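You operate a simulated robot arm through the tools that you are given. There is no shell and no other tool. Be economical: measure what you need, move in short steps, check, and stop when the job is done.

You are at the controls of a simulated two-armed robot. One attempt, no reset.

Task
Put the blue sack from the second shelf from the bottom of the orange rack on the top shelf of the orange rack and the red sack on the top pallet. Take the red folded net and put it in the low tray. Fetch the lifting beam and set it on the top of the teal bench. Put the yellow float on the top of the green table away on the shelf of the low stand. Shut the bin drawer. Press the jog button two times. Fetch the green block and set it on the fourth shelf from the bottom of the grey rack. Fetch the small orange coil of rope and set it on the middle shelf of the grey rack. Put the yellow weight on the top of the blue post. Take the blue cap and leave it on the second shelf from the bottom of the grey rack. Pick up the full reel from the third shelf from the bottom of the yellow rack with one hand, pass it to the other hand and put it on the second shelf from the bottom of the yellow rack. Put the red swivel on the top of the green table away on the shelf under the steel bench. Any order will do. Set down upright: yellow float, yellow weight.

Only the result counts: the job must be done as asked and must still hold three seconds after the hand-in. Knocking over, shifting, dropping, spilling or breaking anything else fails it. Lids that push on must go on centred and level and be pressed home; caps that screw on are set level and turned clockwise until they are tight.

Robot
Two 7-joint arms with three-finger grippers on one trunk, on a base that drives. Base frame: it is fixed to the floor where the robot stands at the start and does not move with it; the origin is under the middle of the robot, x ahead of it, y to its left, z up; the surface under the hand at the start is at about z = 1420. Lengths are in mm, angles in rad, forces in N, time in s.
The left shoulder is at the start at [30, 124, 1269], the right one opposite. With the tool pointing down near the work surface each hand reaches from about 100 to 740 mm from the robot's upright axis, wherever it stands, measured 20 degrees to its own side. Places, roughly: bin drawer [-12400, -5300, 200]; blue cap (5x5x3 cm) [-11900, -6600, 1100]; fourth shelf of the grey rack [-12200, -6600, 1500]; full reel (5x19x19 cm) [-3300, -6500, 1100]; green block [-12000, -6500, 1000]; jog button [-12400, -5200, 700]; lifting beam (9x52x25 cm) [700, -3600, 900]; low tray (54x34x5 cm) [-500, -6300, 800]; middle shelf of the grey rack [-12200, -6600, 1000]; red folded net (17x11x10 cm) [800, -3400, 1600]; red swivel (6x13x3 cm) [-2500, -5200, 800]; sack [750, 0, 750]; second shelf of the grey rack [-12200, -6600, 600]; second shelf of the yellow rack [-3300, -6600, 600]; shelf of the low stand [-3000, -1100, 200]; shelf under the steel bench [-6200, -6400, 200]; small orange coil of rope (14x14x3 cm) [-12700, -3300, 500]; top of the blue post [-8500, -3200, 1200]; top of the teal bench [-900, -1400, 800]; top pallet [-1500, -3200, 600]; top shelf of the orange rack [700, -600, 1400]; yellow float (6x6x7 cm) [-2200, -5200, 800]; yellow weight [-12500, -3250, 500]. Payload 2.2 kg a hand.
The TCP of each hand is the grasp point between the finger pads, 28 mm short of the fingertips. In the tool frame z runs along the fingers and y along their closing line. Largest opening 102 mm; the body of the gripper starts 71 mm behind the TCP.
Orientation is that of the tool frame in the base frame, as a unit quaternion [w, x, y, z]. With the fingers straight down and closing along the base's y, the tool's x points along the base's -x, its y along +y and its z along -z.

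Tools
- The arms move only by the tool move_arm. It takes "left_motion", "right_motion" or both (then of equal length, played together; a hand with none holds still); each is a list of rows, each a list of 3 entries, a list of its own where there are three numbers: the shift along the tool's x, y, z in units of 20 mm (1.0 is 20 mm), then the turn, a rotation vector about the tool's x, y, z in units of 6 degrees (1.0 is 6 degrees), then the finger opening in mm, from 0 to 102. In form: [[[x, y, z], [ax, ay, az], hand], ...]. A call has 1 to 8 rows; each row shifts and turns the commanded pose from where the row before left it, along the tool's axes as they then stand. A call with a number of a shift or a turn outside -1 to 1 is refused whole. Each row takes 0.2 s and may step no farther than 50 mm and 0.15 rad from the row before; otherwise, or with a gripper value out of range, the whole call is refused. A pose out of reach is approached as far as the arm can. The call stops where the force on the tool passes 40 N (or 10 N more than at its start, if that is more) or the arm is blocked; 0.2 s more then pass. Each finger halts on what it meets, pressing with about 24 N; the grip force reading is that of the motor and also rises with nothing between the fingers. The clock runs only during rows and for 0.2 s after the last one: add rows that do not move to give the fingers time. The reply holds the time, the measured pose of the TCP, the force on the tool along the base axes, the opening and the grip force, in the units named above and with some noise, with the torque about the TCP (base axes, N m) and any sound that the robot's microphone picked up.
- Cameras (640 x 400 px; columns grow to the right, rows downward): "scene" is now at [51.2, -1.6, 1991.6]; the picture's right is [-0.03, -1.00, 0.00], its down [-0.70, 0.02, -0.71] and it looks along [0.71, -0.02, -0.70] (base axes); focal length 249 px, centre (320, 200). "left" rides on the left gripper at [72, 38, -86] in its tool frame; the picture's right is [-0.46, 0.89, 0.00], its down [-0.60, -0.32, -0.73] and it looks along [-0.65, -0.34, 0.68] (tool axes); focal length 256 px, centre (320, 200). "right" rides on the right gripper at [69, 44, -86] in its tool frame; the picture's right is [-0.53, 0.85, 0.00], its down [-0.58, -0.36, -0.73] and it looks along [-0.62, -0.39, 0.68] (tool axes); focal length 256 px, centre (320, 200). There is no depth. A picture from a camera that has moved, and an enlarged one, comes with that camera's place and axes in the base frame and with its lens.
- grab_frame(camera): a new picture of that camera. The clock stands still meanwhile.
- slide_trunk(by): slides the trunk up (or, below 0, down) by that many mm; the arms and the scene camera ride with it, the base frame stays. It gives what a move gives, with no picture.
- base_move(legs): drives the robot by 1 to 6 legs, each [ahead, left, turn to the left] in mm, mm and rad, along the robot's own axes; the way and the turn of a leg run together, so that a leg with both is an arc; at most 1500 mm and 3.142 rad a leg. The arms and the cameras ride along, it lands a little off, and it stops where it bumps. It gives what a move gives.
- aim_head(pan, tilt): turns the head with the scene camera to pan (to the left, within 2.496 rad either way) and tilt (down, from -0.506 to 1.204), counted from straight ahead of the robot. It gives what a move gives.
- close_up(camera, box): a new picture of the part [left, top, right, bottom] of that camera's present view, enlarged. The clock stands still meanwhile.
- close_job(): hands the job in; it is judged then, once.

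Work in short steps. Places have to be worked out from the pictures, the camera data and where the tool is seen: move nearer, look again, correct. Check each grasp and each placing, and mend what went wrong. You have 577 turns and 370 pictures in all, those below and enlarged ones among them. Open the grippers and draw the arms clear of the work before you hand the job in, unless the task says otherwise; then end with one line.

The tools are called after "Call:" by a JSON object that holds its "api" and its "payload". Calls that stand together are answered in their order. move_arm: Moves the arms, as the interface text tells. Its arguments: {"type":"object","properties":{"left_motion":{"type":"array"},"right_motion":{"type":"array"}},"required":[]} The other tools are called the same way: slide_trunk (by) slides the trunk up or down; base_move (legs) drives the base; aim_head (pan, tilt) turns the head that bears the scene camera; grab_frame (camera) takes a picture; close_up (camera, box) takes an enlarged picture of a part of a camera's view; close_job () hands the job in.

At the start:

```text
time: 0.0
left_tcp_pos: [334.1, 72.8, 1735.7]
left_ee_rot: [0.0, 0.0, 1.0, 0.0]
left_contact_force: [-0.3, 0.8, -0.3]
left_ft_torque: [-0.01, 0.01, 0.01]
left_finger_gap: 102.0
left_grip_force: 0.0
right_tcp_pos: [440.8, -223.1, 1710.1]
right_ee_rot: [0.001, -0.001, 1.0, 0.0]
right_contact_force: [0.5, -0.1, -0.1]
right_ft_torque: [0.0, 0.01, 0.0]
right_finger_gap: 102.2
right_grip_force: 0.1
trunk travel left (down, up): [-511.0, 29.0]
robot x, y, heading: [-1.1, -0.4, 0.002]
head pan, tilt: [-0.028, 0.775]
```

scene: 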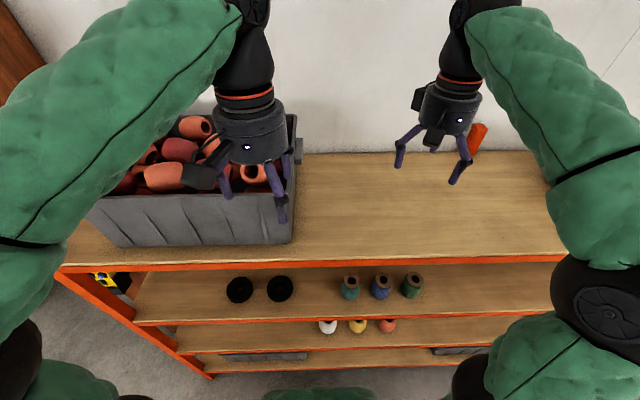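
right: 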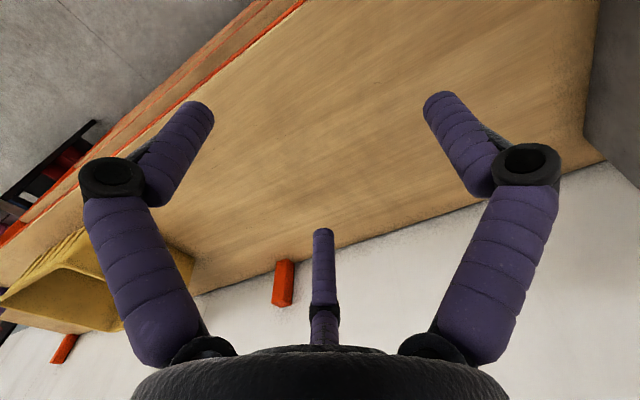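
left: 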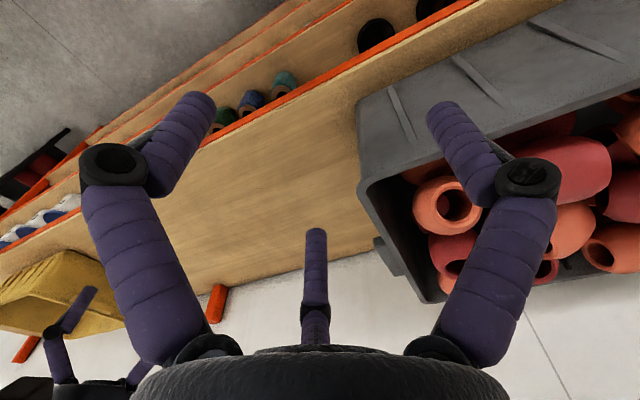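

I start by looking closer at the orange rack to see which objects stand on which shelf.

Call:
{"api": "close_up", "payload": {"camera": "scene", "box": [180, 240, 500, 400]}}

Call:
{"api": "aim_head", "payload": {"pan": 0, "tilt": 1.1}}

Call:
{"api": "grab_frame", "payload": {"camera": "scene"}}

```text
2.00 times, centred on (340, 320) of scene
camera zoom: at [51.2, -1.6, 1991.6], right [-0.03, -1.0, 0.0], down [-0.7, 0.02, -0.71], along [0.71, -0.02, -0.7], focal length 498 px, centre (280, -40)
```

zoom: 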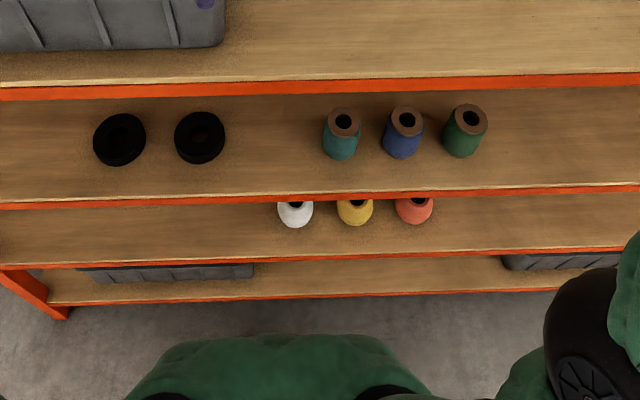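

```text
time: 0.8
left_tcp_pos: [334.6, 72.7, 1736.9]
left_ee_rot: [0.0, 0.0, 1.0, 0.0]
left_contact_force: [-0.8, 0.3, 0.0]
left_ft_torque: [0.01, -0.01, 0.0]
left_finger_gap: 102.0
left_grip_force: 0.0
right_tcp_pos: [441.2, -222.6, 1708.8]
right_ee_rot: [-0.001, 0.0, 1.0, 0.0]
right_contact_force: [0.1, 1.1, -0.1]
right_ft_torque: [0.01, -0.01, -0.01]
right_finger_gap: 101.9
right_grip_force: 0.0
trunk travel left (down, up): [-511.0, 29.0]
robot x, y, heading: [-0.4, 2.5, -0.003]
head pan, tilt: [0.0, 1.1]
```

```text
365 pictures are left
camera scene: at [32.7, 0.7, 1968.0], right [0.0, -1.0, 0.0], down [-0.89, 0.0, -0.45], along [0.45, 0.0, -0.89], focal length 249 px, centre (320, 200)
```

scene: 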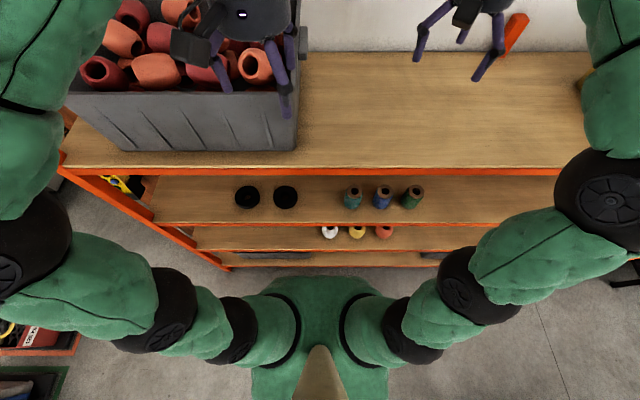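

Sacks are not obvious from above, so I survey the surroundings first before backing off.

Call:
{"api": "aim_head", "payload": {"pan": 2.4, "tilt": 0.35}}

Call:
{"api": "grab_frame", "payload": {"camera": "scene"}}

Call:
{"api": "aim_head", "payload": {"pan": -2.4, "tilt": 0.35}}

Call:
{"api": "grab_frame", "payload": {"camera": "scene"}}

Call:
{"api": "aim_head", "payload": {"pan": -1.2, "tilt": 0.35}}

Call:
{"api": "grab_frame", "payload": {"camera": "scene"}}

```text
time: 3.0
left_tcp_pos: [335.1, 72.1, 1736.0]
left_ee_rot: [0.0, 0.0, 1.0, 0.0]
left_contact_force: [-0.3, -0.3, 0.2]
left_ft_torque: [-0.01, -0.03, 0.02]
left_finger_gap: 101.8
left_grip_force: 0.0
right_tcp_pos: [440.9, -222.4, 1709.5]
right_ee_rot: [0.0, 0.0, 1.0, 0.0]
right_contact_force: [0.5, 0.0, -0.2]
right_ft_torque: [0.01, -0.01, -0.02]
right_finger_gap: 102.0
right_grip_force: 0.1
trunk travel left (down, up): [-511.0, 29.0]
robot x, y, heading: [1.8, -0.5, 0.0]
head pan, tilt: [2.4, 0.351]
```

```text
364 pictures are left
camera scene: at [-99.1, 63.6, 2029.3], right [0.68, 0.74, 0.0], down [0.25, -0.23, -0.94], along [-0.69, 0.63, -0.34], focal length 249 px, centre (320, 200)
```

scene: 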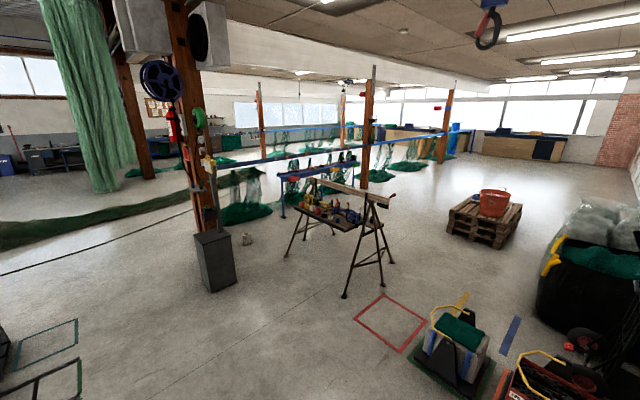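

```text
time: 6.8
left_tcp_pos: [334.4, 72.5, 1735.3]
left_ee_rot: [0.0, 0.0, 1.0, 0.001]
left_contact_force: [-0.1, -0.4, 0.1]
left_ft_torque: [0.01, -0.01, 0.0]
left_finger_gap: 101.9
left_grip_force: 0.0
right_tcp_pos: [440.8, -223.0, 1708.9]
right_ee_rot: [0.0, -0.001, 1.0, 0.0]
right_contact_force: [-0.4, -1.4, 0.0]
right_ft_torque: [-0.02, 0.02, 0.03]
right_finger_gap: 102.0
right_grip_force: 0.0
trunk travel left (down, up): [-511.0, 29.0]
robot x, y, heading: [0.9, -1.4, 0.001]
head pan, tilt: [-2.4, 0.351]
```

```text
363 pictures are left
camera scene: at [-99.1, -62.3, 2029.3], right [-0.68, 0.74, 0.0], down [0.25, 0.23, -0.94], along [-0.69, -0.63, -0.34], focal length 249 px, centre (320, 200)
```

scene: 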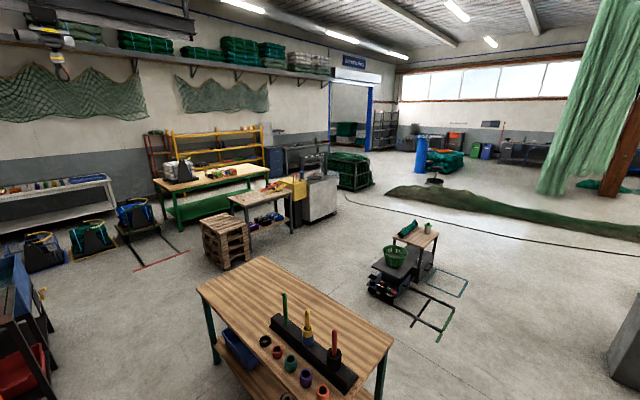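

```text
time: 8.2
left_tcp_pos: [334.0, 73.6, 1737.1]
left_ee_rot: [0.001, 0.0, 1.0, 0.0]
left_contact_force: [0.2, 0.1, -0.1]
left_ft_torque: [0.01, 0.01, 0.0]
left_finger_gap: 101.9
left_grip_force: 0.0
right_tcp_pos: [441.0, -222.1, 1709.6]
right_ee_rot: [0.0, 0.001, 1.0, 0.0]
right_contact_force: [0.4, -0.5, 0.6]
right_ft_torque: [-0.02, 0.01, 0.03]
right_finger_gap: 101.8
right_grip_force: 0.1
trunk travel left (down, up): [-511.0, 29.0]
robot x, y, heading: [1.8, 0.4, 0.0]
head pan, tilt: [-1.201, 0.351]
```

```text
362 pictures are left
camera scene: at [3.1, -86.2, 2029.3], right [-0.93, -0.36, 0.0], down [-0.12, 0.32, -0.94], along [0.34, -0.88, -0.34], focal length 249 px, centre (320, 200)
```

scene: 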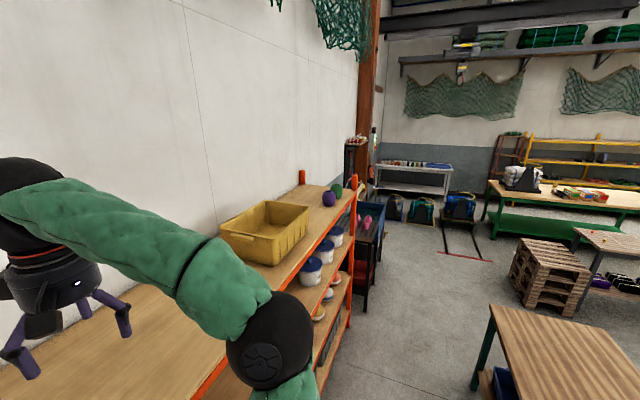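

Free space behind me; I back off 550 mm and lower the trunk to look into the rack.

Call:
{"api": "base_move", "payload": {"legs": [[-550, 0, 0]]}}

Call:
{"api": "slide_trunk", "payload": {"by": -500}}

Call:
{"api": "aim_head", "payload": {"pan": 0, "tilt": 0.6}}

Call:
{"api": "grab_frame", "payload": {"camera": "scene"}}

```text
time: 11.4
left_tcp_pos: [-213.6, 72.6, 1735.2]
left_ee_rot: [0.0, -0.003, 1.0, 0.001]
left_contact_force: [0.1, 0.6, -0.3]
left_ft_torque: [-0.02, 0.05, 0.03]
left_finger_gap: 101.9
left_grip_force: 0.2
right_tcp_pos: [-105.5, -221.6, 1710.1]
right_ee_rot: [-0.001, -0.002, 1.0, 0.0]
right_contact_force: [-0.1, 0.5, -0.7]
right_ft_torque: [0.02, 0.0, 0.0]
right_finger_gap: 102.0
right_grip_force: 0.0
trunk travel left (down, up): [-511.0, 29.0]
robot x, y, heading: [-549.7, 0.2, 0.005]
head pan, tilt: [-1.201, 0.351]
```

```text
refused: -500 is not a number from -400 to 400
```

```text
time: 12.8
left_tcp_pos: [-213.9, 72.2, 1736.3]
left_ee_rot: [0.0, -0.001, 1.0, 0.0]
left_contact_force: [-0.4, 0.3, -0.4]
left_ft_torque: [0.01, 0.01, -0.04]
left_finger_gap: 101.9
left_grip_force: 0.0
right_tcp_pos: [-106.1, -221.8, 1709.8]
right_ee_rot: [0.0, -0.002, 1.0, 0.0]
right_contact_force: [-1.2, 0.4, 0.0]
right_ft_torque: [0.03, 0.01, -0.03]
right_finger_gap: 102.0
right_grip_force: 0.0
trunk travel left (down, up): [-511.0, 29.0]
robot x, y, heading: [-544.7, -2.1, 0.007]
head pan, tilt: [0.0, 0.6]
```

```text
361 pictures are left
camera scene: at [-490.7, -0.1, 2006.6], right [0.0, -1.0, 0.0], down [-0.56, 0.0, -0.83], along [0.83, 0.0, -0.56], focal length 249 px, centre (320, 200)
```

scene: 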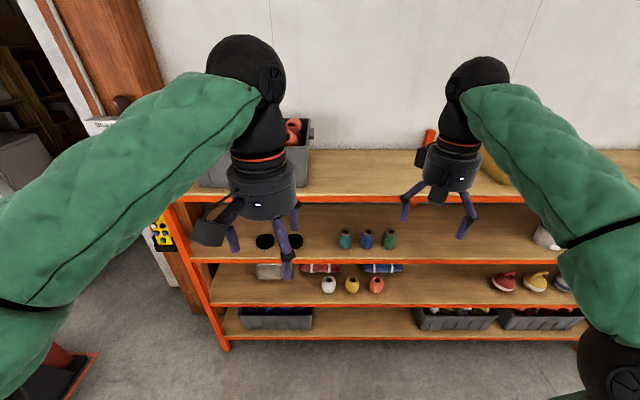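

Sacks are visible on the second shelf behind small pots. Lower the trunk and look.

Call:
{"api": "slide_trunk", "payload": {"by": -400}}

Call:
{"api": "slide_trunk", "payload": {"by": -100}}

Call:
{"api": "grab_frame", "payload": {"camera": "scene"}}

```text
time: 16.6
left_tcp_pos: [-215.4, 73.2, 1335.7]
left_ee_rot: [0.0, -0.001, 1.0, 0.0]
left_contact_force: [0.3, 0.1, 0.2]
left_ft_torque: [-0.02, -0.01, 0.01]
left_finger_gap: 102.0
left_grip_force: 0.0
right_tcp_pos: [-107.3, -222.0, 1309.9]
right_ee_rot: [-0.001, -0.002, 1.0, 0.0]
right_contact_force: [-0.8, 1.3, 1.1]
right_ft_torque: [0.03, 0.0, -0.02]
right_finger_gap: 102.0
right_grip_force: 0.1
trunk travel left (down, up): [-111.0, 429.0]
robot x, y, heading: [-544.8, -0.8, 0.0]
head pan, tilt: [0.0, 0.6]
```

```text
time: 17.9
left_tcp_pos: [-214.5, 72.1, 1236.8]
left_ee_rot: [0.0, -0.002, 1.0, 0.0]
left_contact_force: [-0.1, -0.6, 0.5]
left_ft_torque: [0.04, 0.0, 0.02]
left_finger_gap: 101.8
left_grip_force: 0.1
right_tcp_pos: [-107.8, -222.3, 1208.8]
right_ee_rot: [0.0, -0.001, 1.0, 0.0]
right_contact_force: [0.4, -0.5, 0.7]
right_ft_torque: [-0.02, 0.02, -0.02]
right_finger_gap: 101.9
right_grip_force: 0.0
trunk travel left (down, up): [-11.0, 529.0]
robot x, y, heading: [-546.3, -2.0, 0.006]
head pan, tilt: [0.0, 0.6]
```

```text
360 pictures are left
camera scene: at [-490.9, 0.0, 1506.7], right [0.0, -1.0, 0.0], down [-0.56, 0.0, -0.83], along [0.83, 0.0, -0.56], focal length 249 px, centre (320, 200)
```

scene: 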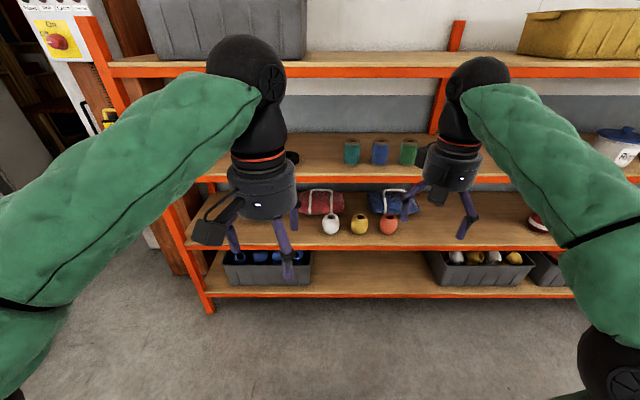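

Call:
{"api": "close_up", "payload": {"camera": "scene", "box": [260, 120, 480, 258]}}

```text
2.90 times, centred on (370, 189) of scene
camera zoom: at [-490.9, 0.0, 1506.7], right [0.0, -1.0, 0.0], down [-0.56, 0.0, -0.83], along [0.83, 0.0, -0.56], focal length 722 px, centre (175, 232)
```

zoom: 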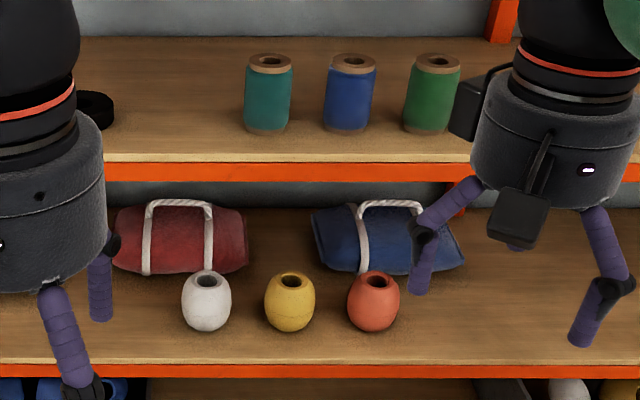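

The sacks have rope handles: red centred about y≈0, blue about y≈-425, both x≈700, shelf 2 at z≈630. I pitch both hands forward by 60° to grasp the handles, here in free space.

Call:
{"api": "move_arm", "payload": {"left_motion": [[[0, 0, 0], [0, -1, 0], 102], [[0, 0, 0], [0, -1, 0], 102], [[0, 0, 0], [0, -1, 0], 102], [[0, 0, 0], [0, -1, 0], 102], [[0, 0, 0], [0, -1, 0], 102], [[0, 0, 0], [0, -1, 0], 102], [[0, 0, 0], [0, -1, 0], 102], [[0, 0, 0], [0, -1, 0], 102]], "right_motion": [[[0, 0, 0], [0, -1, 0], 102], [[0, 0, 0], [0, -1, 0], 102], [[0, 0, 0], [0, -1, 0], 102], [[0, 0, 0], [0, -1, 0], 102], [[0, 0, 0], [0, -1, 0], 102], [[0, 0, 0], [0, -1, 0], 102], [[0, 0, 0], [0, -1, 0], 102], [[0, 0, 0], [0, -1, 0], 102]]}}

Call:
{"api": "move_arm", "payload": {"left_motion": [[[0, 0, 0], [0, -1, 0], 102], [[0, 0, 0], [0, -1, 0], 102]], "right_motion": [[[0, 0, 0], [0, -1, 0], 102], [[0, 0, 0], [0, -1, 0], 102]]}}

Call:
{"api": "grab_frame", "payload": {"camera": "scene"}}

```text
time: 19.7
left_tcp_pos: [-215.8, 72.8, 1236.8]
left_ee_rot: [0.408, 0.0, 0.913, -0.001]
left_contact_force: [-0.5, 1.3, -0.1]
left_ft_torque: [-0.01, 0.01, -0.03]
left_finger_gap: 101.7
left_grip_force: 0.0
right_tcp_pos: [-106.6, -221.7, 1210.0]
right_ee_rot: [0.408, -0.001, 0.913, 0.0]
right_contact_force: [-0.4, 0.4, 1.0]
right_ft_torque: [0.02, 0.0, -0.01]
right_finger_gap: 102.0
right_grip_force: 0.1
trunk travel left (down, up): [-11.0, 529.0]
robot x, y, heading: [-543.0, -0.6, 0.001]
head pan, tilt: [0.0, 0.6]
```

```text
time: 20.3
left_tcp_pos: [-213.5, 73.2, 1235.6]
left_ee_rot: [0.501, -0.001, 0.866, 0.0]
left_contact_force: [0.0, 0.3, -0.2]
left_ft_torque: [-0.01, -0.01, 0.03]
left_finger_gap: 101.9
left_grip_force: 0.0
right_tcp_pos: [-106.8, -221.6, 1210.2]
right_ee_rot: [0.5, -0.002, 0.866, 0.001]
right_contact_force: [0.0, 0.4, 0.1]
right_ft_torque: [-0.02, -0.04, 0.01]
right_finger_gap: 102.1
right_grip_force: 0.1
trunk travel left (down, up): [-11.0, 529.0]
robot x, y, heading: [-549.9, -2.6, 0.001]
head pan, tilt: [0.0, 0.6]
```

```text
358 pictures are left
camera scene: at [-491.2, 0.0, 1506.6], right [0.0, -1.0, 0.0], down [-0.56, 0.0, -0.83], along [0.83, 0.0, -0.56], focal length 249 px, centre (320, 200)
```

scene: 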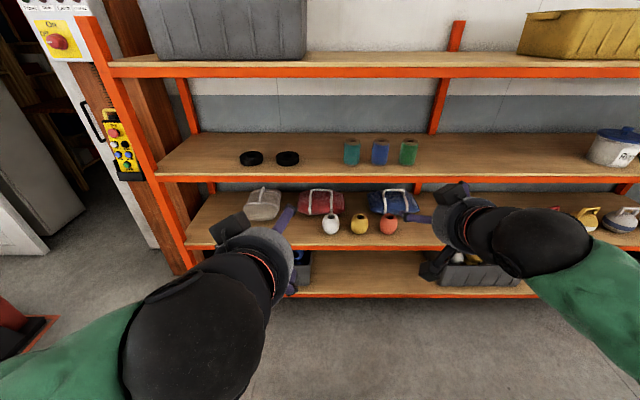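

Call:
{"api": "close_up", "payload": {"camera": "scene", "box": [290, 170, 430, 257]}}

```text
4.57 times, centred on (360, 214) of scene
camera zoom: at [-491.2, 0.0, 1506.6], right [0.0, -1.0, 0.0], down [-0.56, 0.0, -0.83], along [0.83, 0.0, -0.56], focal length 1138 px, centre (137, 138)
```

zoom: 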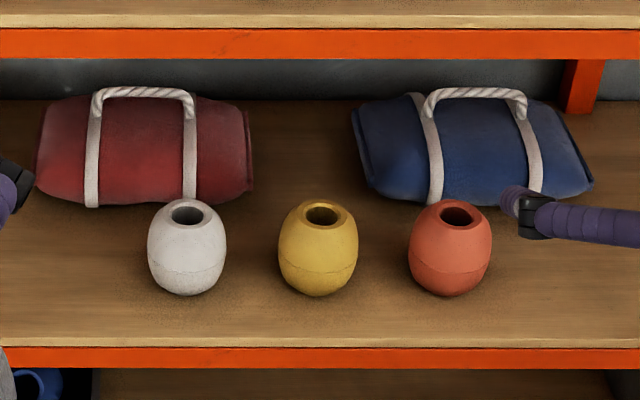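

The rope bars stand at about x≈745, z≈740, along y. I roll both hands 90° so the fingers close in the vertical plane, cameras on the left/upper side.

Call:
{"api": "move_arm", "payload": {"left_motion": [[[0, 0, 0], [0, 0, 1], 102], [[0, 0, 0], [0, 0, 1], 102], [[0, 0, 0], [0, 0, 1], 102], [[0, 0, 0], [0, 0, 1], 102], [[0, 0, 0], [0, 0, 1], 102], [[0, 0, 0], [0, 0, 1], 102], [[0, 0, 0], [0, 0, 1], 102], [[0, 0, 0], [0, 0, 1], 102]], "right_motion": [[[0, 0, 0], [0, 0, 1], 102], [[0, 0, 0], [0, 0, 1], 102], [[0, 0, 0], [0, 0, 1], 102], [[0, 0, 0], [0, 0, 1], 102], [[0, 0, 0], [0, 0, 1], 102], [[0, 0, 0], [0, 0, 1], 102], [[0, 0, 0], [0, 0, 1], 102], [[0, 0, 0], [0, 0, 1], 102]]}}

Call:
{"api": "move_arm", "payload": {"left_motion": [[[0, 0, 0], [0, 0, 1], 102], [[0, 0, 0], [0, 0, 1], 102], [[0, 0, 0], [0, 0, 1], 102], [[0, 0, 0], [0, 0, 1], 102], [[0, 0, 0], [0, 0, 1], 102], [[0, 0, 0], [0, 0, 1], 102], [[0, 0, 0], [0, 0, 1], 102]], "right_motion": [[[0, 0, 0], [0, 0, 1], 102], [[0, 0, 0], [0, 0, 1], 102], [[0, 0, 0], [0, 0, 1], 102], [[0, 0, 0], [0, 0, 1], 102], [[0, 0, 0], [0, 0, 1], 102], [[0, 0, 0], [0, 0, 1], 102], [[0, 0, 0], [0, 0, 1], 102]]}}

Call:
{"api": "base_move", "payload": {"legs": [[0, -218, 0]]}}

Call:
{"api": "move_arm", "payload": {"left_motion": [[[1, -1, 0.577], [0, 0, 0], 60], [[1, -1, 0.577], [0, 0, 0], 60], [[1, -1, 0.577], [0, 0, 0], 60], [[1, -1, 0.577], [0, 0, 0], 60], [[1, -1, 0.577], [0, 0, 0], 60], [[1, -1, 0.577], [0, 0, 0], 60], [[1, -1, 0.577], [0, 0, 0], 60], [[0, -1, 0.577], [0, 0, 0], 60]], "right_motion": [[[0, -1, 0.577], [0, 0, 0], 60], [[0, -1, 0.577], [0, 0, 0], 60], [[0, -1, 0.577], [0, 0, 0], 60], [[0, -1, 0.577], [0, 0, 0], 60], [[0, -1, 0.577], [0, 0, 0], 60], [[0, -1, 0.577], [0, 0, 0], 60], [[0, -1, 0.577], [0, 0, 0], 60], [[0, -1, 0.577], [0, 0, 0], 60]]}}

Call:
{"api": "grab_frame", "payload": {"camera": "scene"}}

```text
time: 22.1
left_tcp_pos: [-214.9, 74.7, 1235.5]
left_ee_rot: [0.457, 0.351, 0.791, 0.205]
left_contact_force: [0.4, -0.2, 0.0]
left_ft_torque: [-0.03, 0.02, 0.0]
left_finger_gap: 101.8
left_grip_force: 0.1
right_tcp_pos: [-106.1, -221.7, 1210.4]
right_ee_rot: [0.456, 0.352, 0.791, 0.205]
right_contact_force: [0.4, 0.0, 0.3]
right_ft_torque: [0.01, -0.02, -0.02]
right_finger_gap: 102.1
right_grip_force: 0.1
trunk travel left (down, up): [-11.0, 529.0]
robot x, y, heading: [-543.7, 2.3, 0.003]
head pan, tilt: [0.0, 0.6]
```

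```text
time: 23.7
left_tcp_pos: [-213.5, 73.3, 1235.6]
left_ee_rot: [0.353, 0.613, 0.612, 0.354]
left_contact_force: [-0.9, 0.2, 0.3]
left_ft_torque: [0.04, -0.01, 0.03]
left_finger_gap: 101.9
left_grip_force: 0.2
right_tcp_pos: [-106.7, -221.6, 1208.4]
right_ee_rot: [0.352, 0.612, 0.613, 0.354]
right_contact_force: [-0.5, 0.0, 0.1]
right_ft_torque: [-0.03, -0.02, -0.02]
right_finger_gap: 102.1
right_grip_force: 0.0
trunk travel left (down, up): [-11.0, 529.0]
robot x, y, heading: [-546.0, -3.0, -0.002]
head pan, tilt: [0.0, 0.6]
```

```text
time: 25.4
left_tcp_pos: [-212.4, -147.0, 1235.9]
left_ee_rot: [0.353, 0.612, 0.612, 0.354]
left_contact_force: [-0.2, -0.4, 0.0]
left_ft_torque: [0.05, -0.02, 0.03]
left_finger_gap: 102.1
left_grip_force: 0.0
right_tcp_pos: [-105.3, -442.1, 1209.2]
right_ee_rot: [0.353, 0.612, 0.613, 0.353]
right_contact_force: [-0.3, -0.3, -0.1]
right_ft_torque: [0.02, -0.01, 0.03]
right_finger_gap: 102.1
right_grip_force: 0.0
trunk travel left (down, up): [-11.0, 529.0]
robot x, y, heading: [-545.5, -218.7, -0.001]
head pan, tilt: [0.0, 0.6]
```

```text
time: 27.2
left_tcp_pos: [-215.6, -4.7, 1052.5]
left_ee_rot: [0.353, 0.612, 0.613, 0.354]
left_contact_force: [-0.7, 0.2, -0.1]
left_ft_torque: [0.0, -0.03, -0.02]
left_finger_gap: 60.0
left_grip_force: 0.0
right_tcp_pos: [-107.3, -440.6, 1026.0]
right_ee_rot: [0.354, 0.611, 0.613, 0.354]
right_contact_force: [-0.1, -0.8, 0.4]
right_ft_torque: [0.0, 0.02, -0.04]
right_finger_gap: 60.0
right_grip_force: 0.1
trunk travel left (down, up): [-11.0, 529.0]
robot x, y, heading: [-547.3, -217.1, -0.004]
head pan, tilt: [0.0, 0.6]
```

```text
356 pictures are left
camera scene: at [-490.4, -217.8, 1506.6], right [0.0, -1.0, 0.0], down [-0.56, 0.0, -0.83], along [0.83, 0.0, -0.56], focal length 249 px, centre (320, 200)
```

scene: 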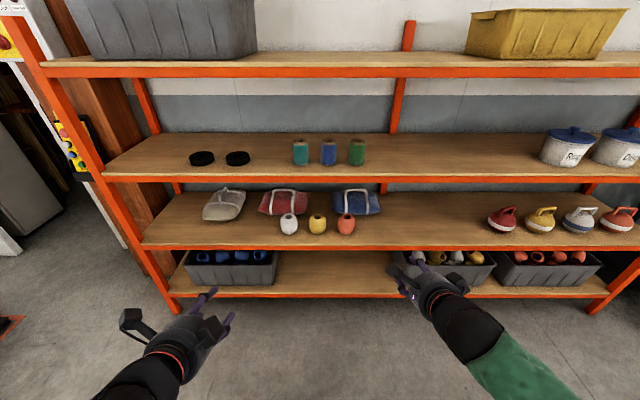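

Clear view, geometry agrees (red y≈-8, blue y≈-433). Lower both hands to z≈810 so that they can enter above the pots.

Call:
{"api": "move_arm", "payload": {"left_motion": [[[0, -1, 0.577], [0, 0, 0], 60], [[0, -1, 0.577], [0, 0, 0], 60], [[0, -1, 0.577], [0, 0, 0], 60], [[0, -1, 0.577], [0, 0, 0], 60], [[0, -1, 0.577], [0, 0, 0], 60], [[0, -1, 0.577], [0, 0, 0], 60], [[0, -1, 0.577], [0, 0, 0], 60], [[0, -1, 0.577], [0, 0, 0], 60]], "right_motion": [[[0, -1, 0.577], [0, 0, 0], 60], [[0, -1, 0.577], [0, 0, 0], 60], [[0, -1, 0.577], [0, 0, 0], 60], [[0, -1, 0.577], [0, 0, 0], 60], [[0, -1, 0.577], [0, 0, 0], 60], [[0, -1, 0.577], [0, 0, 0], 60], [[0, -1, 0.577], [0, 0, 0], 60], [[0, -1, 0.577], [0, 0, 0], 60]]}}

Call:
{"api": "move_arm", "payload": {"left_motion": [[[0, -1, 0.577], [0, 0, 0], 60], [[0, -1, 0.577], [0, 0, 0], 60], [[0, -0.5, 0.288], [0, 0, 0], 60]], "right_motion": [[[0, -1, 0.577], [0, 0, 0], 60], [[0, -0.4, 0.23], [0, 0, 0], 60], [[0, 0, 0], [0, 0, 0], 60]]}}

Call:
{"api": "base_move", "payload": {"legs": [[200, 0, 0]]}}

Call:
{"api": "grab_frame", "payload": {"camera": "scene"}}

```text
time: 29.0
left_tcp_pos: [-215.2, -3.9, 871.1]
left_ee_rot: [0.352, 0.612, 0.613, 0.355]
left_contact_force: [0.0, 0.0, 0.1]
left_ft_torque: [0.0, 0.04, 0.01]
left_finger_gap: 60.2
left_grip_force: 0.2
left hand out of reach, approached as far as the arm can: row 8
right_tcp_pos: [-112.7, -440.0, 859.9]
right_ee_rot: [0.352, 0.612, 0.614, 0.353]
right_contact_force: [0.0, -0.6, 0.3]
right_ft_torque: [-0.03, 0.01, 0.02]
right_finger_gap: 60.4
right_grip_force: 0.1
right hand out of reach, approached as far as the arm can: row 7, 8
trunk travel left (down, up): [-11.0, 529.0]
robot x, y, heading: [-549.0, -217.7, 0.003]
head pan, tilt: [0.0, 0.6]
```

```text
time: 30.0
left_tcp_pos: [-202.2, -1.6, 853.6]
left_ee_rot: [0.361, 0.598, 0.609, 0.376]
left_contact_force: [0.4, 0.4, -0.5]
left_ft_torque: [-0.01, 0.02, 0.01]
left_finger_gap: 60.0
left_grip_force: 0.0
left hand out of reach, approached as far as the arm can: row 1, 2, 3
right_tcp_pos: [-117.0, -433.4, 847.4]
right_ee_rot: [0.332, 0.611, 0.626, 0.353]
right_contact_force: [-0.3, 0.8, 0.1]
right_ft_torque: [0.01, 0.01, -0.02]
right_finger_gap: 60.1
right_grip_force: 0.2
right hand out of reach, approached as far as the arm can: row 1, 2
trunk travel left (down, up): [-11.0, 529.0]
robot x, y, heading: [-551.5, -223.3, 0.002]
head pan, tilt: [0.0, 0.6]
stopped in row 3 (left hand): the arm was blocked; the commanded pose is now the measured one
```

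```text
time: 31.6
left_tcp_pos: [-4.2, -1.5, 853.7]
left_ee_rot: [0.361, 0.598, 0.61, 0.375]
left_contact_force: [-0.1, -0.1, -0.4]
left_ft_torque: [-0.02, 0.02, -0.01]
left_finger_gap: 60.2
left_grip_force: 0.0
right_tcp_pos: [81.3, -431.6, 847.1]
right_ee_rot: [0.33, 0.61, 0.627, 0.354]
right_contact_force: [0.9, -0.7, 0.2]
right_ft_torque: [0.01, -0.02, 0.0]
right_finger_gap: 60.0
right_grip_force: 0.1
trunk travel left (down, up): [-11.0, 529.0]
robot x, y, heading: [-345.8, -218.2, 0.004]
head pan, tilt: [0.0, 0.6]
```

```text
355 pictures are left
camera scene: at [-290.8, -217.0, 1506.5], right [0.0, -1.0, 0.0], down [-0.57, 0.0, -0.82], along [0.82, 0.0, -0.57], focal length 249 px, centre (320, 200)
```

scene: 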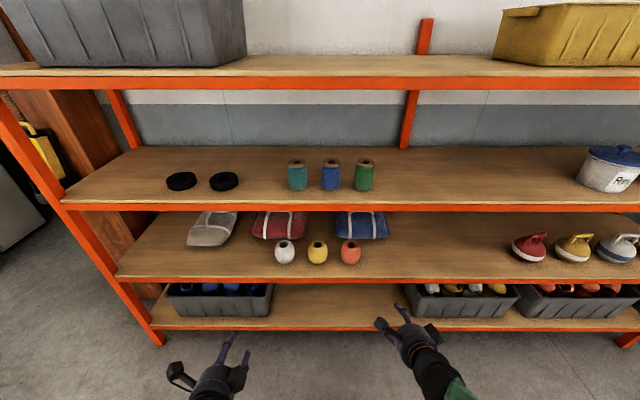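

The hands were too close to the body; I extend them forward (still short of the rack) so the reach is natural.

Call:
{"api": "move_arm", "payload": {"left_motion": [[[0, 0.577, 1], [0, 0, 0], 60], [[0, 0.577, 1], [0, 0, 0], 60], [[0, 0.577, 1], [0, 0, 0], 60], [[0, 0.577, 1], [0, 0, 0], 60], [[0, 0.577, 1], [0, 0, 0], 60], [[0, 0.577, 1], [0, 0, 0], 60], [[0, 0.577, 1], [0, 0, 0], 60], [[0, 0.577, 1], [0, 0, 0], 60]], "right_motion": [[[0, 0.577, 1], [0, 0, 0], 60], [[0, 0.577, 1], [0, 0, 0], 60], [[0, 0.577, 1], [0, 0, 0], 60], [[0, 0.577, 1], [0, 0, 0], 60], [[0, 0.577, 1], [0, 0, 0], 60], [[0, 0.577, 1], [0, 0, 0], 60], [[0, 0.577, 1], [0, 0, 0], 60], [[0, 0.577, 1], [0, 0, 0], 60]]}}

Call:
{"api": "move_arm", "payload": {"left_motion": [[[0, 0.577, 1], [0, 0, 0], 60], [[0, 0.577, 1], [0, 0, 0], 60], [[0, 0.577, 1], [0, 0, 0], 60], [[0, 0.577, 1], [0, 0, 0], 60], [[0, 0, 0], [0, 0, 0], 60]], "right_motion": [[[0, 0.577, 1], [0, 0, 0], 60], [[0, 0, 0], [0, 0, 0], 60], [[0, 0, 0], [0, 0, 0], 60], [[0, 0, 0], [0, 0, 0], 60], [[0, 0, 0], [0, 0, 0], 60]]}}

```text
time: 33.4
left_tcp_pos: [180.8, 2.2, 862.1]
left_ee_rot: [0.361, 0.598, 0.609, 0.375]
left_contact_force: [1.0, -0.5, 0.1]
left_ft_torque: [0.01, -0.03, 0.01]
left_finger_gap: 59.8
left_grip_force: 0.0
right_tcp_pos: [262.5, -428.5, 860.8]
right_ee_rot: [0.331, 0.61, 0.627, 0.353]
right_contact_force: [0.3, -0.7, 0.2]
right_ft_torque: [-0.03, 0.0, 0.03]
right_finger_gap: 59.9
right_grip_force: 0.0
right hand out of reach, approached as far as the arm can: row 1, 2, 3, 4
trunk travel left (down, up): [-11.0, 529.0]
robot x, y, heading: [-350.7, -217.8, 0.005]
head pan, tilt: [0.0, 0.6]
```

```text
time: 34.6
left_tcp_pos: [272.5, 4.8, 866.6]
left_ee_rot: [0.361, 0.598, 0.61, 0.375]
left_contact_force: [-0.2, 0.5, -0.6]
left_ft_torque: [-0.01, 0.0, 0.01]
left_finger_gap: 59.9
left_grip_force: 0.0
right_tcp_pos: [286.0, -427.4, 861.3]
right_ee_rot: [0.331, 0.61, 0.627, 0.354]
right_contact_force: [-0.3, 0.5, -0.7]
right_ft_torque: [0.04, 0.0, 0.01]
right_finger_gap: 59.8
right_grip_force: 0.0
trunk travel left (down, up): [-11.0, 529.0]
robot x, y, heading: [-346.9, -219.6, 0.002]
head pan, tilt: [0.0, 0.6]
```

Lower the hands to about z 800 (below the beam at 990, above the pots at 732) before entering.

Call:
{"api": "move_arm", "payload": {"left_motion": [[[0, -1, 0.52], [0, 0, 0], 50], [[0, -1, 0.52], [0, 0, 0], 50], [[0, -1, 0.52], [0, 0, 0], 50]], "right_motion": [[[0, -1, 0.62], [0, 0, 0], 50], [[0, -1, 0.62], [0, 0, 0], 50], [[0, -0.6, 0.37], [0, 0, 0], 50]]}}

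Call:
{"api": "aim_head", "payload": {"pan": 0, "tilt": 0.75}}

Call:
{"api": "grab_frame", "payload": {"camera": "scene"}}

Call:
{"api": "grab_frame", "payload": {"camera": "left"}}

```text
time: 35.4
left_tcp_pos: [273.4, 7.0, 798.2]
left_ee_rot: [0.361, 0.597, 0.61, 0.375]
left_contact_force: [-0.4, -0.1, -0.8]
left_ft_torque: [-0.03, 0.01, -0.01]
left_finger_gap: 50.2
left_grip_force: 0.2
right_tcp_pos: [302.5, -433.8, 829.8]
right_ee_rot: [0.327, 0.611, 0.629, 0.351]
right_contact_force: [-0.2, 0.1, -0.2]
right_ft_torque: [-0.01, 0.01, 0.0]
right_finger_gap: 50.1
right_grip_force: 0.0
right hand out of reach, approached as far as the arm can: row 1, 2, 3
trunk travel left (down, up): [-11.0, 529.0]
robot x, y, heading: [-346.4, -217.8, 0.004]
head pan, tilt: [0.0, 0.6]
```

```text
time: 36.1
left_tcp_pos: [272.5, 7.1, 799.1]
left_ee_rot: [0.359, 0.598, 0.61, 0.376]
left_contact_force: [-0.1, 0.5, 0.1]
left_ft_torque: [-0.01, 0.0, 0.01]
left_finger_gap: 50.2
left_grip_force: 0.0
right_tcp_pos: [301.5, -433.1, 829.5]
right_ee_rot: [0.327, 0.612, 0.629, 0.351]
right_contact_force: [-0.5, 0.0, 0.5]
right_ft_torque: [-0.01, 0.02, 0.04]
right_finger_gap: 50.1
right_grip_force: 0.0
trunk travel left (down, up): [-11.0, 529.0]
robot x, y, heading: [-348.3, -216.7, 0.001]
head pan, tilt: [0.0, 0.75]
```

```text
354 pictures are left
camera scene: at [-296.6, -217.1, 1493.7], right [0.0, -1.0, 0.0], down [-0.68, 0.0, -0.73], along [0.73, 0.0, -0.68], focal length 249 px, centre (320, 200)
```

scene: 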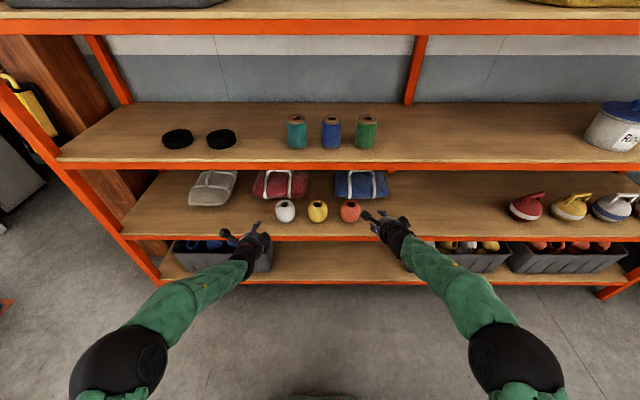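

```text
353 pictures are left
camera left: at [210.4, 76.5, 873.1], right [0.42, -0.46, 0.78], down [-0.78, -0.62, 0.05], along [0.47, -0.63, -0.62], focal length 256 px, centre (320, 200)
```

left: 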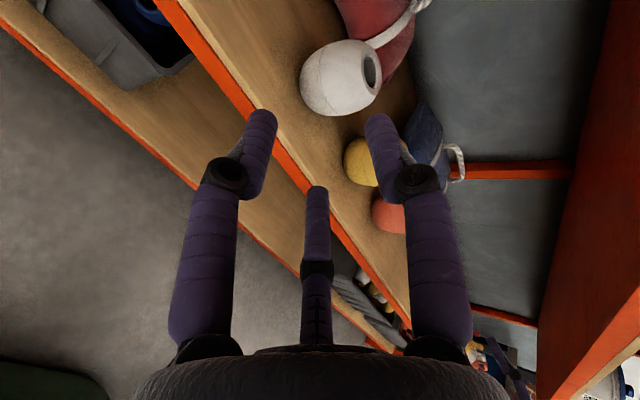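

The right hand is at a joint limit with this roll; I try whether extending a little further frees it.

Call:
{"api": "move_arm", "payload": {"right_motion": [[[0, 0.0, 1], [0, 0, 0], 50], [[0, 0, 1], [0, 0, 0], 50], [[0, 0, 0.5], [0, 0, 0], 50]]}}

Call:
{"api": "grab_frame", "payload": {"camera": "right"}}

```text
time: 36.9
left_tcp_pos: [273.9, 7.0, 797.7]
left_ee_rot: [0.36, 0.597, 0.611, 0.376]
left_contact_force: [-0.6, 0.7, 0.2]
left_ft_torque: [-0.01, 0.0, 0.0]
left_finger_gap: 49.9
left_grip_force: 0.1
right_tcp_pos: [345.5, -431.9, 803.9]
right_ee_rot: [0.331, 0.611, 0.626, 0.354]
right_contact_force: [0.6, -0.4, 0.0]
right_ft_torque: [-0.03, -0.04, 0.0]
right_finger_gap: 49.9
right_grip_force: 0.1
trunk travel left (down, up): [-11.0, 529.0]
robot x, y, heading: [-346.9, -219.7, 0.006]
head pan, tilt: [0.0, 0.75]
```

```text
352 pictures are left
camera right: at [290.7, -365.2, 886.2], right [0.47, -0.53, 0.71], down [-0.79, -0.61, 0.07], along [0.39, -0.59, -0.7], focal length 256 px, centre (320, 200)
```

right: 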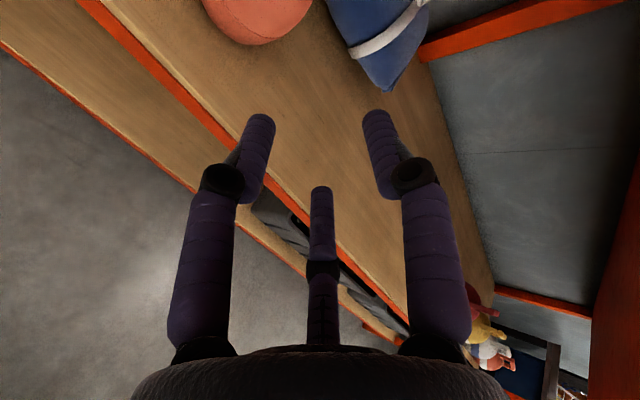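

Both at z≈800 now. Drive 250 mm ahead, into the gap above the pots.

Call:
{"api": "base_move", "payload": {"legs": [[250, 0, 0]]}}

Call:
{"api": "grab_frame", "payload": {"camera": "right"}}

Call:
{"api": "grab_frame", "payload": {"camera": "left"}}

Call:
{"api": "grab_frame", "payload": {"camera": "scene"}}

```text
time: 38.7
left_tcp_pos: [522.5, 4.6, 799.0]
left_ee_rot: [0.36, 0.599, 0.609, 0.374]
left_contact_force: [0.6, -0.4, 0.3]
left_ft_torque: [-0.03, -0.01, -0.01]
left_finger_gap: 50.2
left_grip_force: 0.0
right_tcp_pos: [592.8, -433.4, 802.2]
right_ee_rot: [0.331, 0.611, 0.627, 0.352]
right_contact_force: [0.2, -1.0, 0.4]
right_ft_torque: [0.0, 0.0, -0.01]
right_finger_gap: 49.9
right_grip_force: 0.1
trunk travel left (down, up): [-11.0, 529.0]
robot x, y, heading: [-101.4, -218.1, -0.002]
head pan, tilt: [0.0, 0.75]
```

```text
351 pictures are left
camera right: at [539.8, -366.4, 885.9], right [0.47, -0.53, 0.71], down [-0.79, -0.6, 0.07], along [0.39, -0.59, -0.7], focal length 256 px, centre (320, 200)
```

right: 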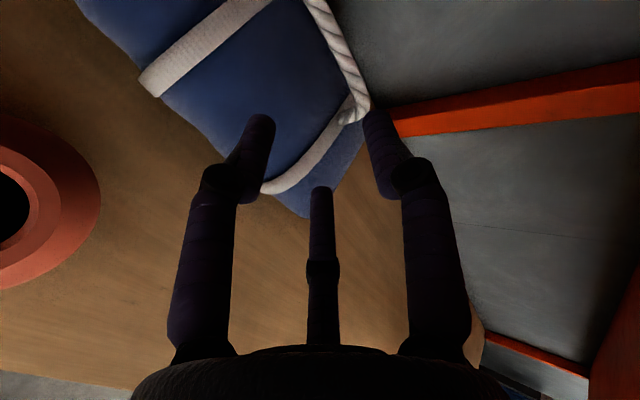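

```text
350 pictures are left
camera left: at [461.1, 75.3, 872.7], right [0.42, -0.46, 0.78], down [-0.78, -0.62, 0.05], along [0.46, -0.63, -0.62], focal length 256 px, centre (320, 200)
```

left: 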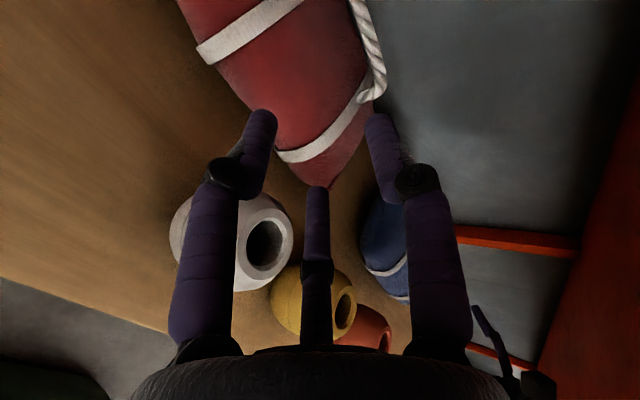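

```text
349 pictures are left
camera scene: at [-46.5, -216.6, 1493.6], right [0.0, -1.0, 0.0], down [-0.68, 0.0, -0.73], along [0.73, 0.0, -0.68], focal length 249 px, centre (320, 200)
```

scene: 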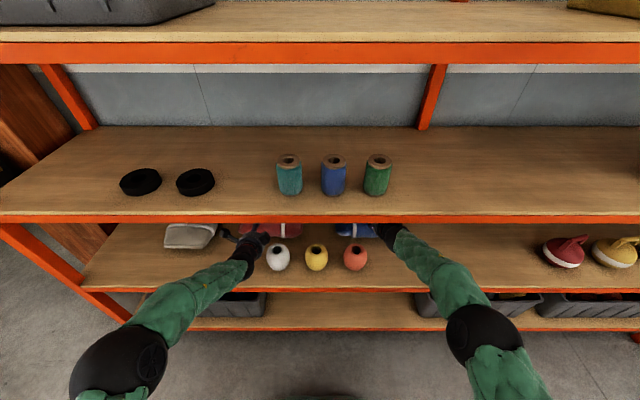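

I need the handle's clearance above the bag; zoom on it.

Call:
{"api": "close_up", "payload": {"camera": "left", "box": [260, 0, 420, 120]}}

Call:
{"api": "close_up", "payload": {"camera": "right", "box": [240, 0, 440, 150]}}

```text
3.33 times, centred on (340, 60) of left
camera zoom: at [461.1, 75.3, 872.7], right [0.42, -0.46, 0.78], down [-0.78, -0.62, 0.05], along [0.46, -0.63, -0.62], focal length 853 px, centre (253, 667)
```

zoom: 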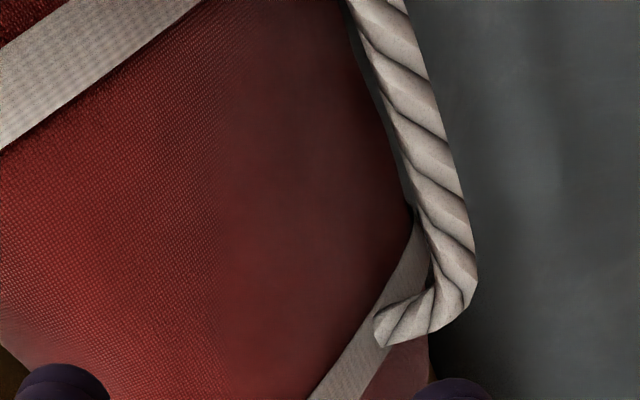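

```text
2.67 times, centred on (340, 75) of right
camera zoom: at [539.8, -366.4, 885.9], right [0.47, -0.53, 0.71], down [-0.79, -0.6, 0.07], along [0.39, -0.59, -0.7], focal length 683 px, centre (267, 533)
```

zoom: 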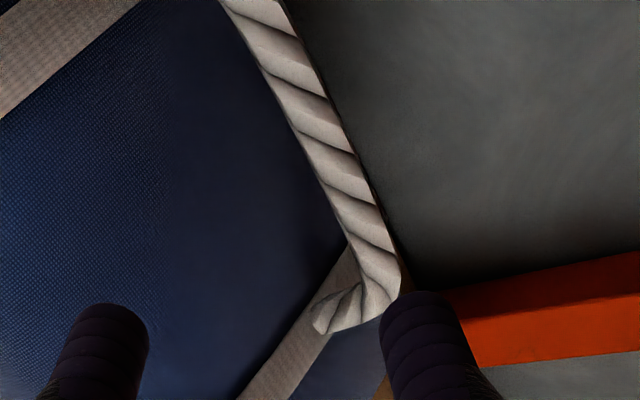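

Rope bars sit ≈25 mm above the bags, near x≈735-743, z≈735-740. Drive 75 mm ahead, narrow the fingers to 32 mm, then bring both hands to a pre-grasp on their approach lines.

Call:
{"api": "base_move", "payload": {"legs": [[75, 0, 0]]}}

Call:
{"api": "move_arm", "payload": {"left_motion": [[[0, 0.5, 1], [0, 0, 0], 34], [[-0.3, 0.5, 1], [0, 0, 0], 34], [[-0.3, 0, 0.8], [0, 0, 0], 34]], "right_motion": [[[0, -0.3, 0], [0, 0, 0], 34], [[0, -0.3, 0], [0, 0, 0], 34], [[0, 0, 0], [0, 0, 0], 34]]}}

Call:
{"api": "grab_frame", "payload": {"camera": "right"}}

Call:
{"api": "grab_frame", "payload": {"camera": "left"}}

```text
time: 39.8
left_tcp_pos: [588.1, 0.0, 808.9]
left_ee_rot: [0.364, 0.598, 0.605, 0.38]
left_contact_force: [-0.6, 1.3, -0.6]
left_ft_torque: [0.02, 0.0, 0.02]
left_finger_gap: 50.0
left_grip_force: 0.1
right_tcp_pos: [637.1, -427.0, 774.3]
right_ee_rot: [0.311, 0.618, 0.635, 0.344]
right_contact_force: [-0.2, -0.1, 0.4]
right_ft_torque: [0.0, 0.0, 0.0]
right_finger_gap: 49.9
right_grip_force: 0.0
trunk travel left (down, up): [-11.0, 529.0]
robot x, y, heading: [-24.6, -219.0, -0.003]
head pan, tilt: [0.0, 0.75]
```

```text
time: 40.6
left_tcp_pos: [652.8, -9.2, 785.1]
left_ee_rot: [0.359, 0.602, 0.609, 0.372]
left_contact_force: [0.4, 0.3, 0.2]
left_ft_torque: [-0.03, 0.01, 0.01]
left_finger_gap: 34.3
left_grip_force: 0.0
right_tcp_pos: [643.5, -426.5, 756.1]
right_ee_rot: [0.3, 0.621, 0.643, 0.334]
right_contact_force: [-0.3, -0.2, -1.0]
right_ft_torque: [-0.01, 0.0, -0.02]
right_finger_gap: 33.7
right_grip_force: 0.0
right hand out of reach, approached as far as the arm can: row 1, 2
trunk travel left (down, up): [-11.0, 529.0]
robot x, y, heading: [-25.0, -216.2, 0.003]
head pan, tilt: [0.0, 0.75]
```

```text
346 pictures are left
camera right: at [596.5, -361.7, 844.6], right [0.53, -0.53, 0.66], down [-0.78, -0.62, 0.13], along [0.34, -0.58, -0.74], focal length 256 px, centre (320, 200)
```

right: 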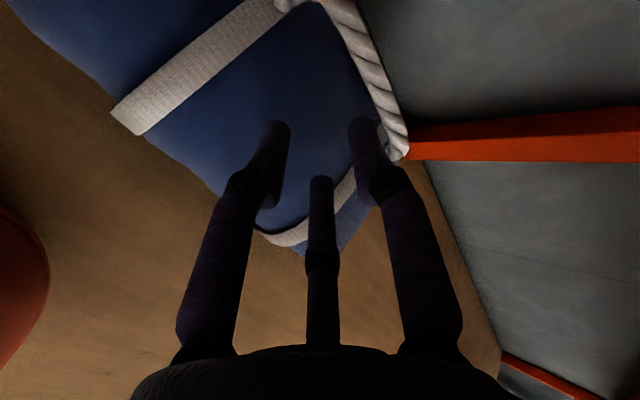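

```text
345 pictures are left
camera left: at [591.2, 60.6, 860.4], right [0.42, -0.47, 0.78], down [-0.78, -0.62, 0.05], along [0.46, -0.63, -0.63], focal length 256 px, centre (320, 200)
```

left: 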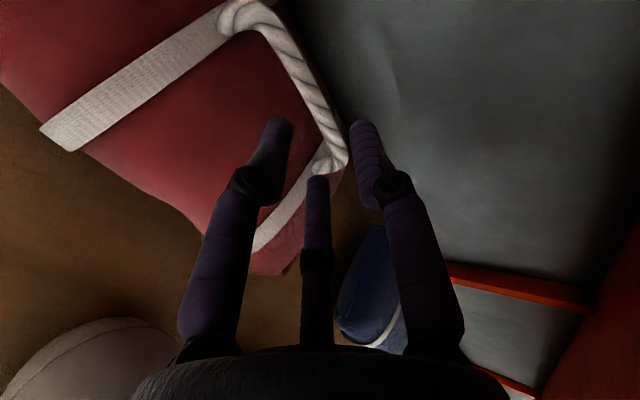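

The right arm deviated during the drive; check with the scene camera whether it touches anything.

Call:
{"api": "aim_head", "payload": {"pan": 0, "tilt": 0.95}}

Call:
{"api": "grab_frame", "payload": {"camera": "scene"}}

```text
time: 41.3
left_tcp_pos: [652.3, -10.9, 785.3]
left_ee_rot: [0.358, 0.602, 0.61, 0.371]
left_contact_force: [-0.5, -0.2, 0.4]
left_ft_torque: [-0.03, -0.03, 0.01]
left_finger_gap: 34.1
left_grip_force: 0.0
right_tcp_pos: [643.6, -427.3, 757.2]
right_ee_rot: [0.3, 0.622, 0.641, 0.333]
right_contact_force: [0.4, -0.4, 0.5]
right_ft_torque: [0.0, 0.02, 0.03]
right_finger_gap: 34.2
right_grip_force: 0.2
trunk travel left (down, up): [-11.0, 529.0]
robot x, y, heading: [-24.0, -220.9, -0.002]
head pan, tilt: [0.0, 0.949]
```

```text
344 pictures are left
camera scene: at [14.0, -219.1, 1477.8], right [0.0, -1.0, 0.0], down [-0.81, 0.0, -0.58], along [0.58, 0.0, -0.81], focal length 249 px, centre (320, 200)
```

scene: 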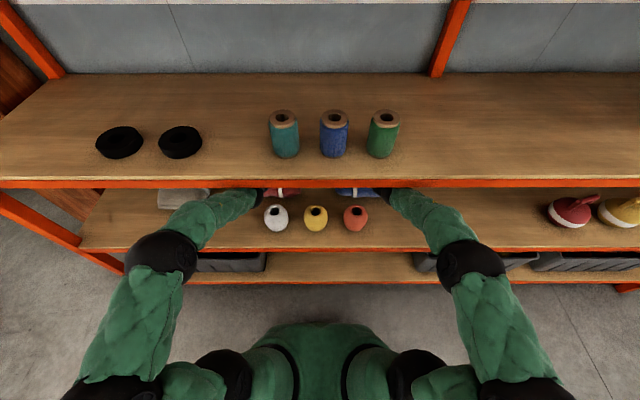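

Elbows are near the shelf's front edge. I back off 60 mm and reach with the arms instead.

Call:
{"api": "base_move", "payload": {"legs": [[-60, 0, 0]]}}

Call:
{"api": "move_arm", "payload": {"right_motion": [[[0, 1, 0.8], [0, 0, 0], 34], [[0, 1, 0.8], [0, 0, 0], 34], [[0, 1, 1], [0, 0, 0], 34], [[0, 0, 0], [0, 0, 0], 34]]}}

```text
time: 42.3
left_tcp_pos: [596.7, -8.0, 792.5]
left_ee_rot: [0.362, 0.599, 0.608, 0.374]
left_contact_force: [-0.9, -0.4, 1.0]
left_ft_torque: [0.0, -0.01, -0.03]
left_finger_gap: 33.9
left_grip_force: 0.0
right_tcp_pos: [588.6, -426.3, 765.4]
right_ee_rot: [0.306, 0.62, 0.64, 0.336]
right_contact_force: [-0.6, 0.2, 0.2]
right_ft_torque: [0.01, 0.01, 0.02]
right_finger_gap: 34.0
right_grip_force: 0.0
trunk travel left (down, up): [-11.0, 529.0]
robot x, y, heading: [-83.2, -219.5, -0.004]
head pan, tilt: [0.0, 0.949]
```

```text
time: 43.5
left_tcp_pos: [596.6, -9.4, 789.7]
left_ee_rot: [0.359, 0.601, 0.609, 0.372]
left_contact_force: [-0.9, 0.1, -0.4]
left_ft_torque: [0.04, -0.06, 0.0]
left_finger_gap: 34.0
left_grip_force: 0.0
right_tcp_pos: [645.6, -411.9, 740.8]
right_ee_rot: [0.279, 0.626, 0.655, 0.319]
right_contact_force: [2.1, -0.2, 3.2]
right_ft_torque: [0.04, 0.38, 0.11]
right_finger_gap: 34.0
right_grip_force: 0.1
trunk travel left (down, up): [-11.0, 529.0]
robot x, y, heading: [-89.6, -219.6, -0.002]
head pan, tilt: [0.0, 0.949]
stopped in row 4 (right hand): the arm was blocked; the commanded pose is now the measured one
```

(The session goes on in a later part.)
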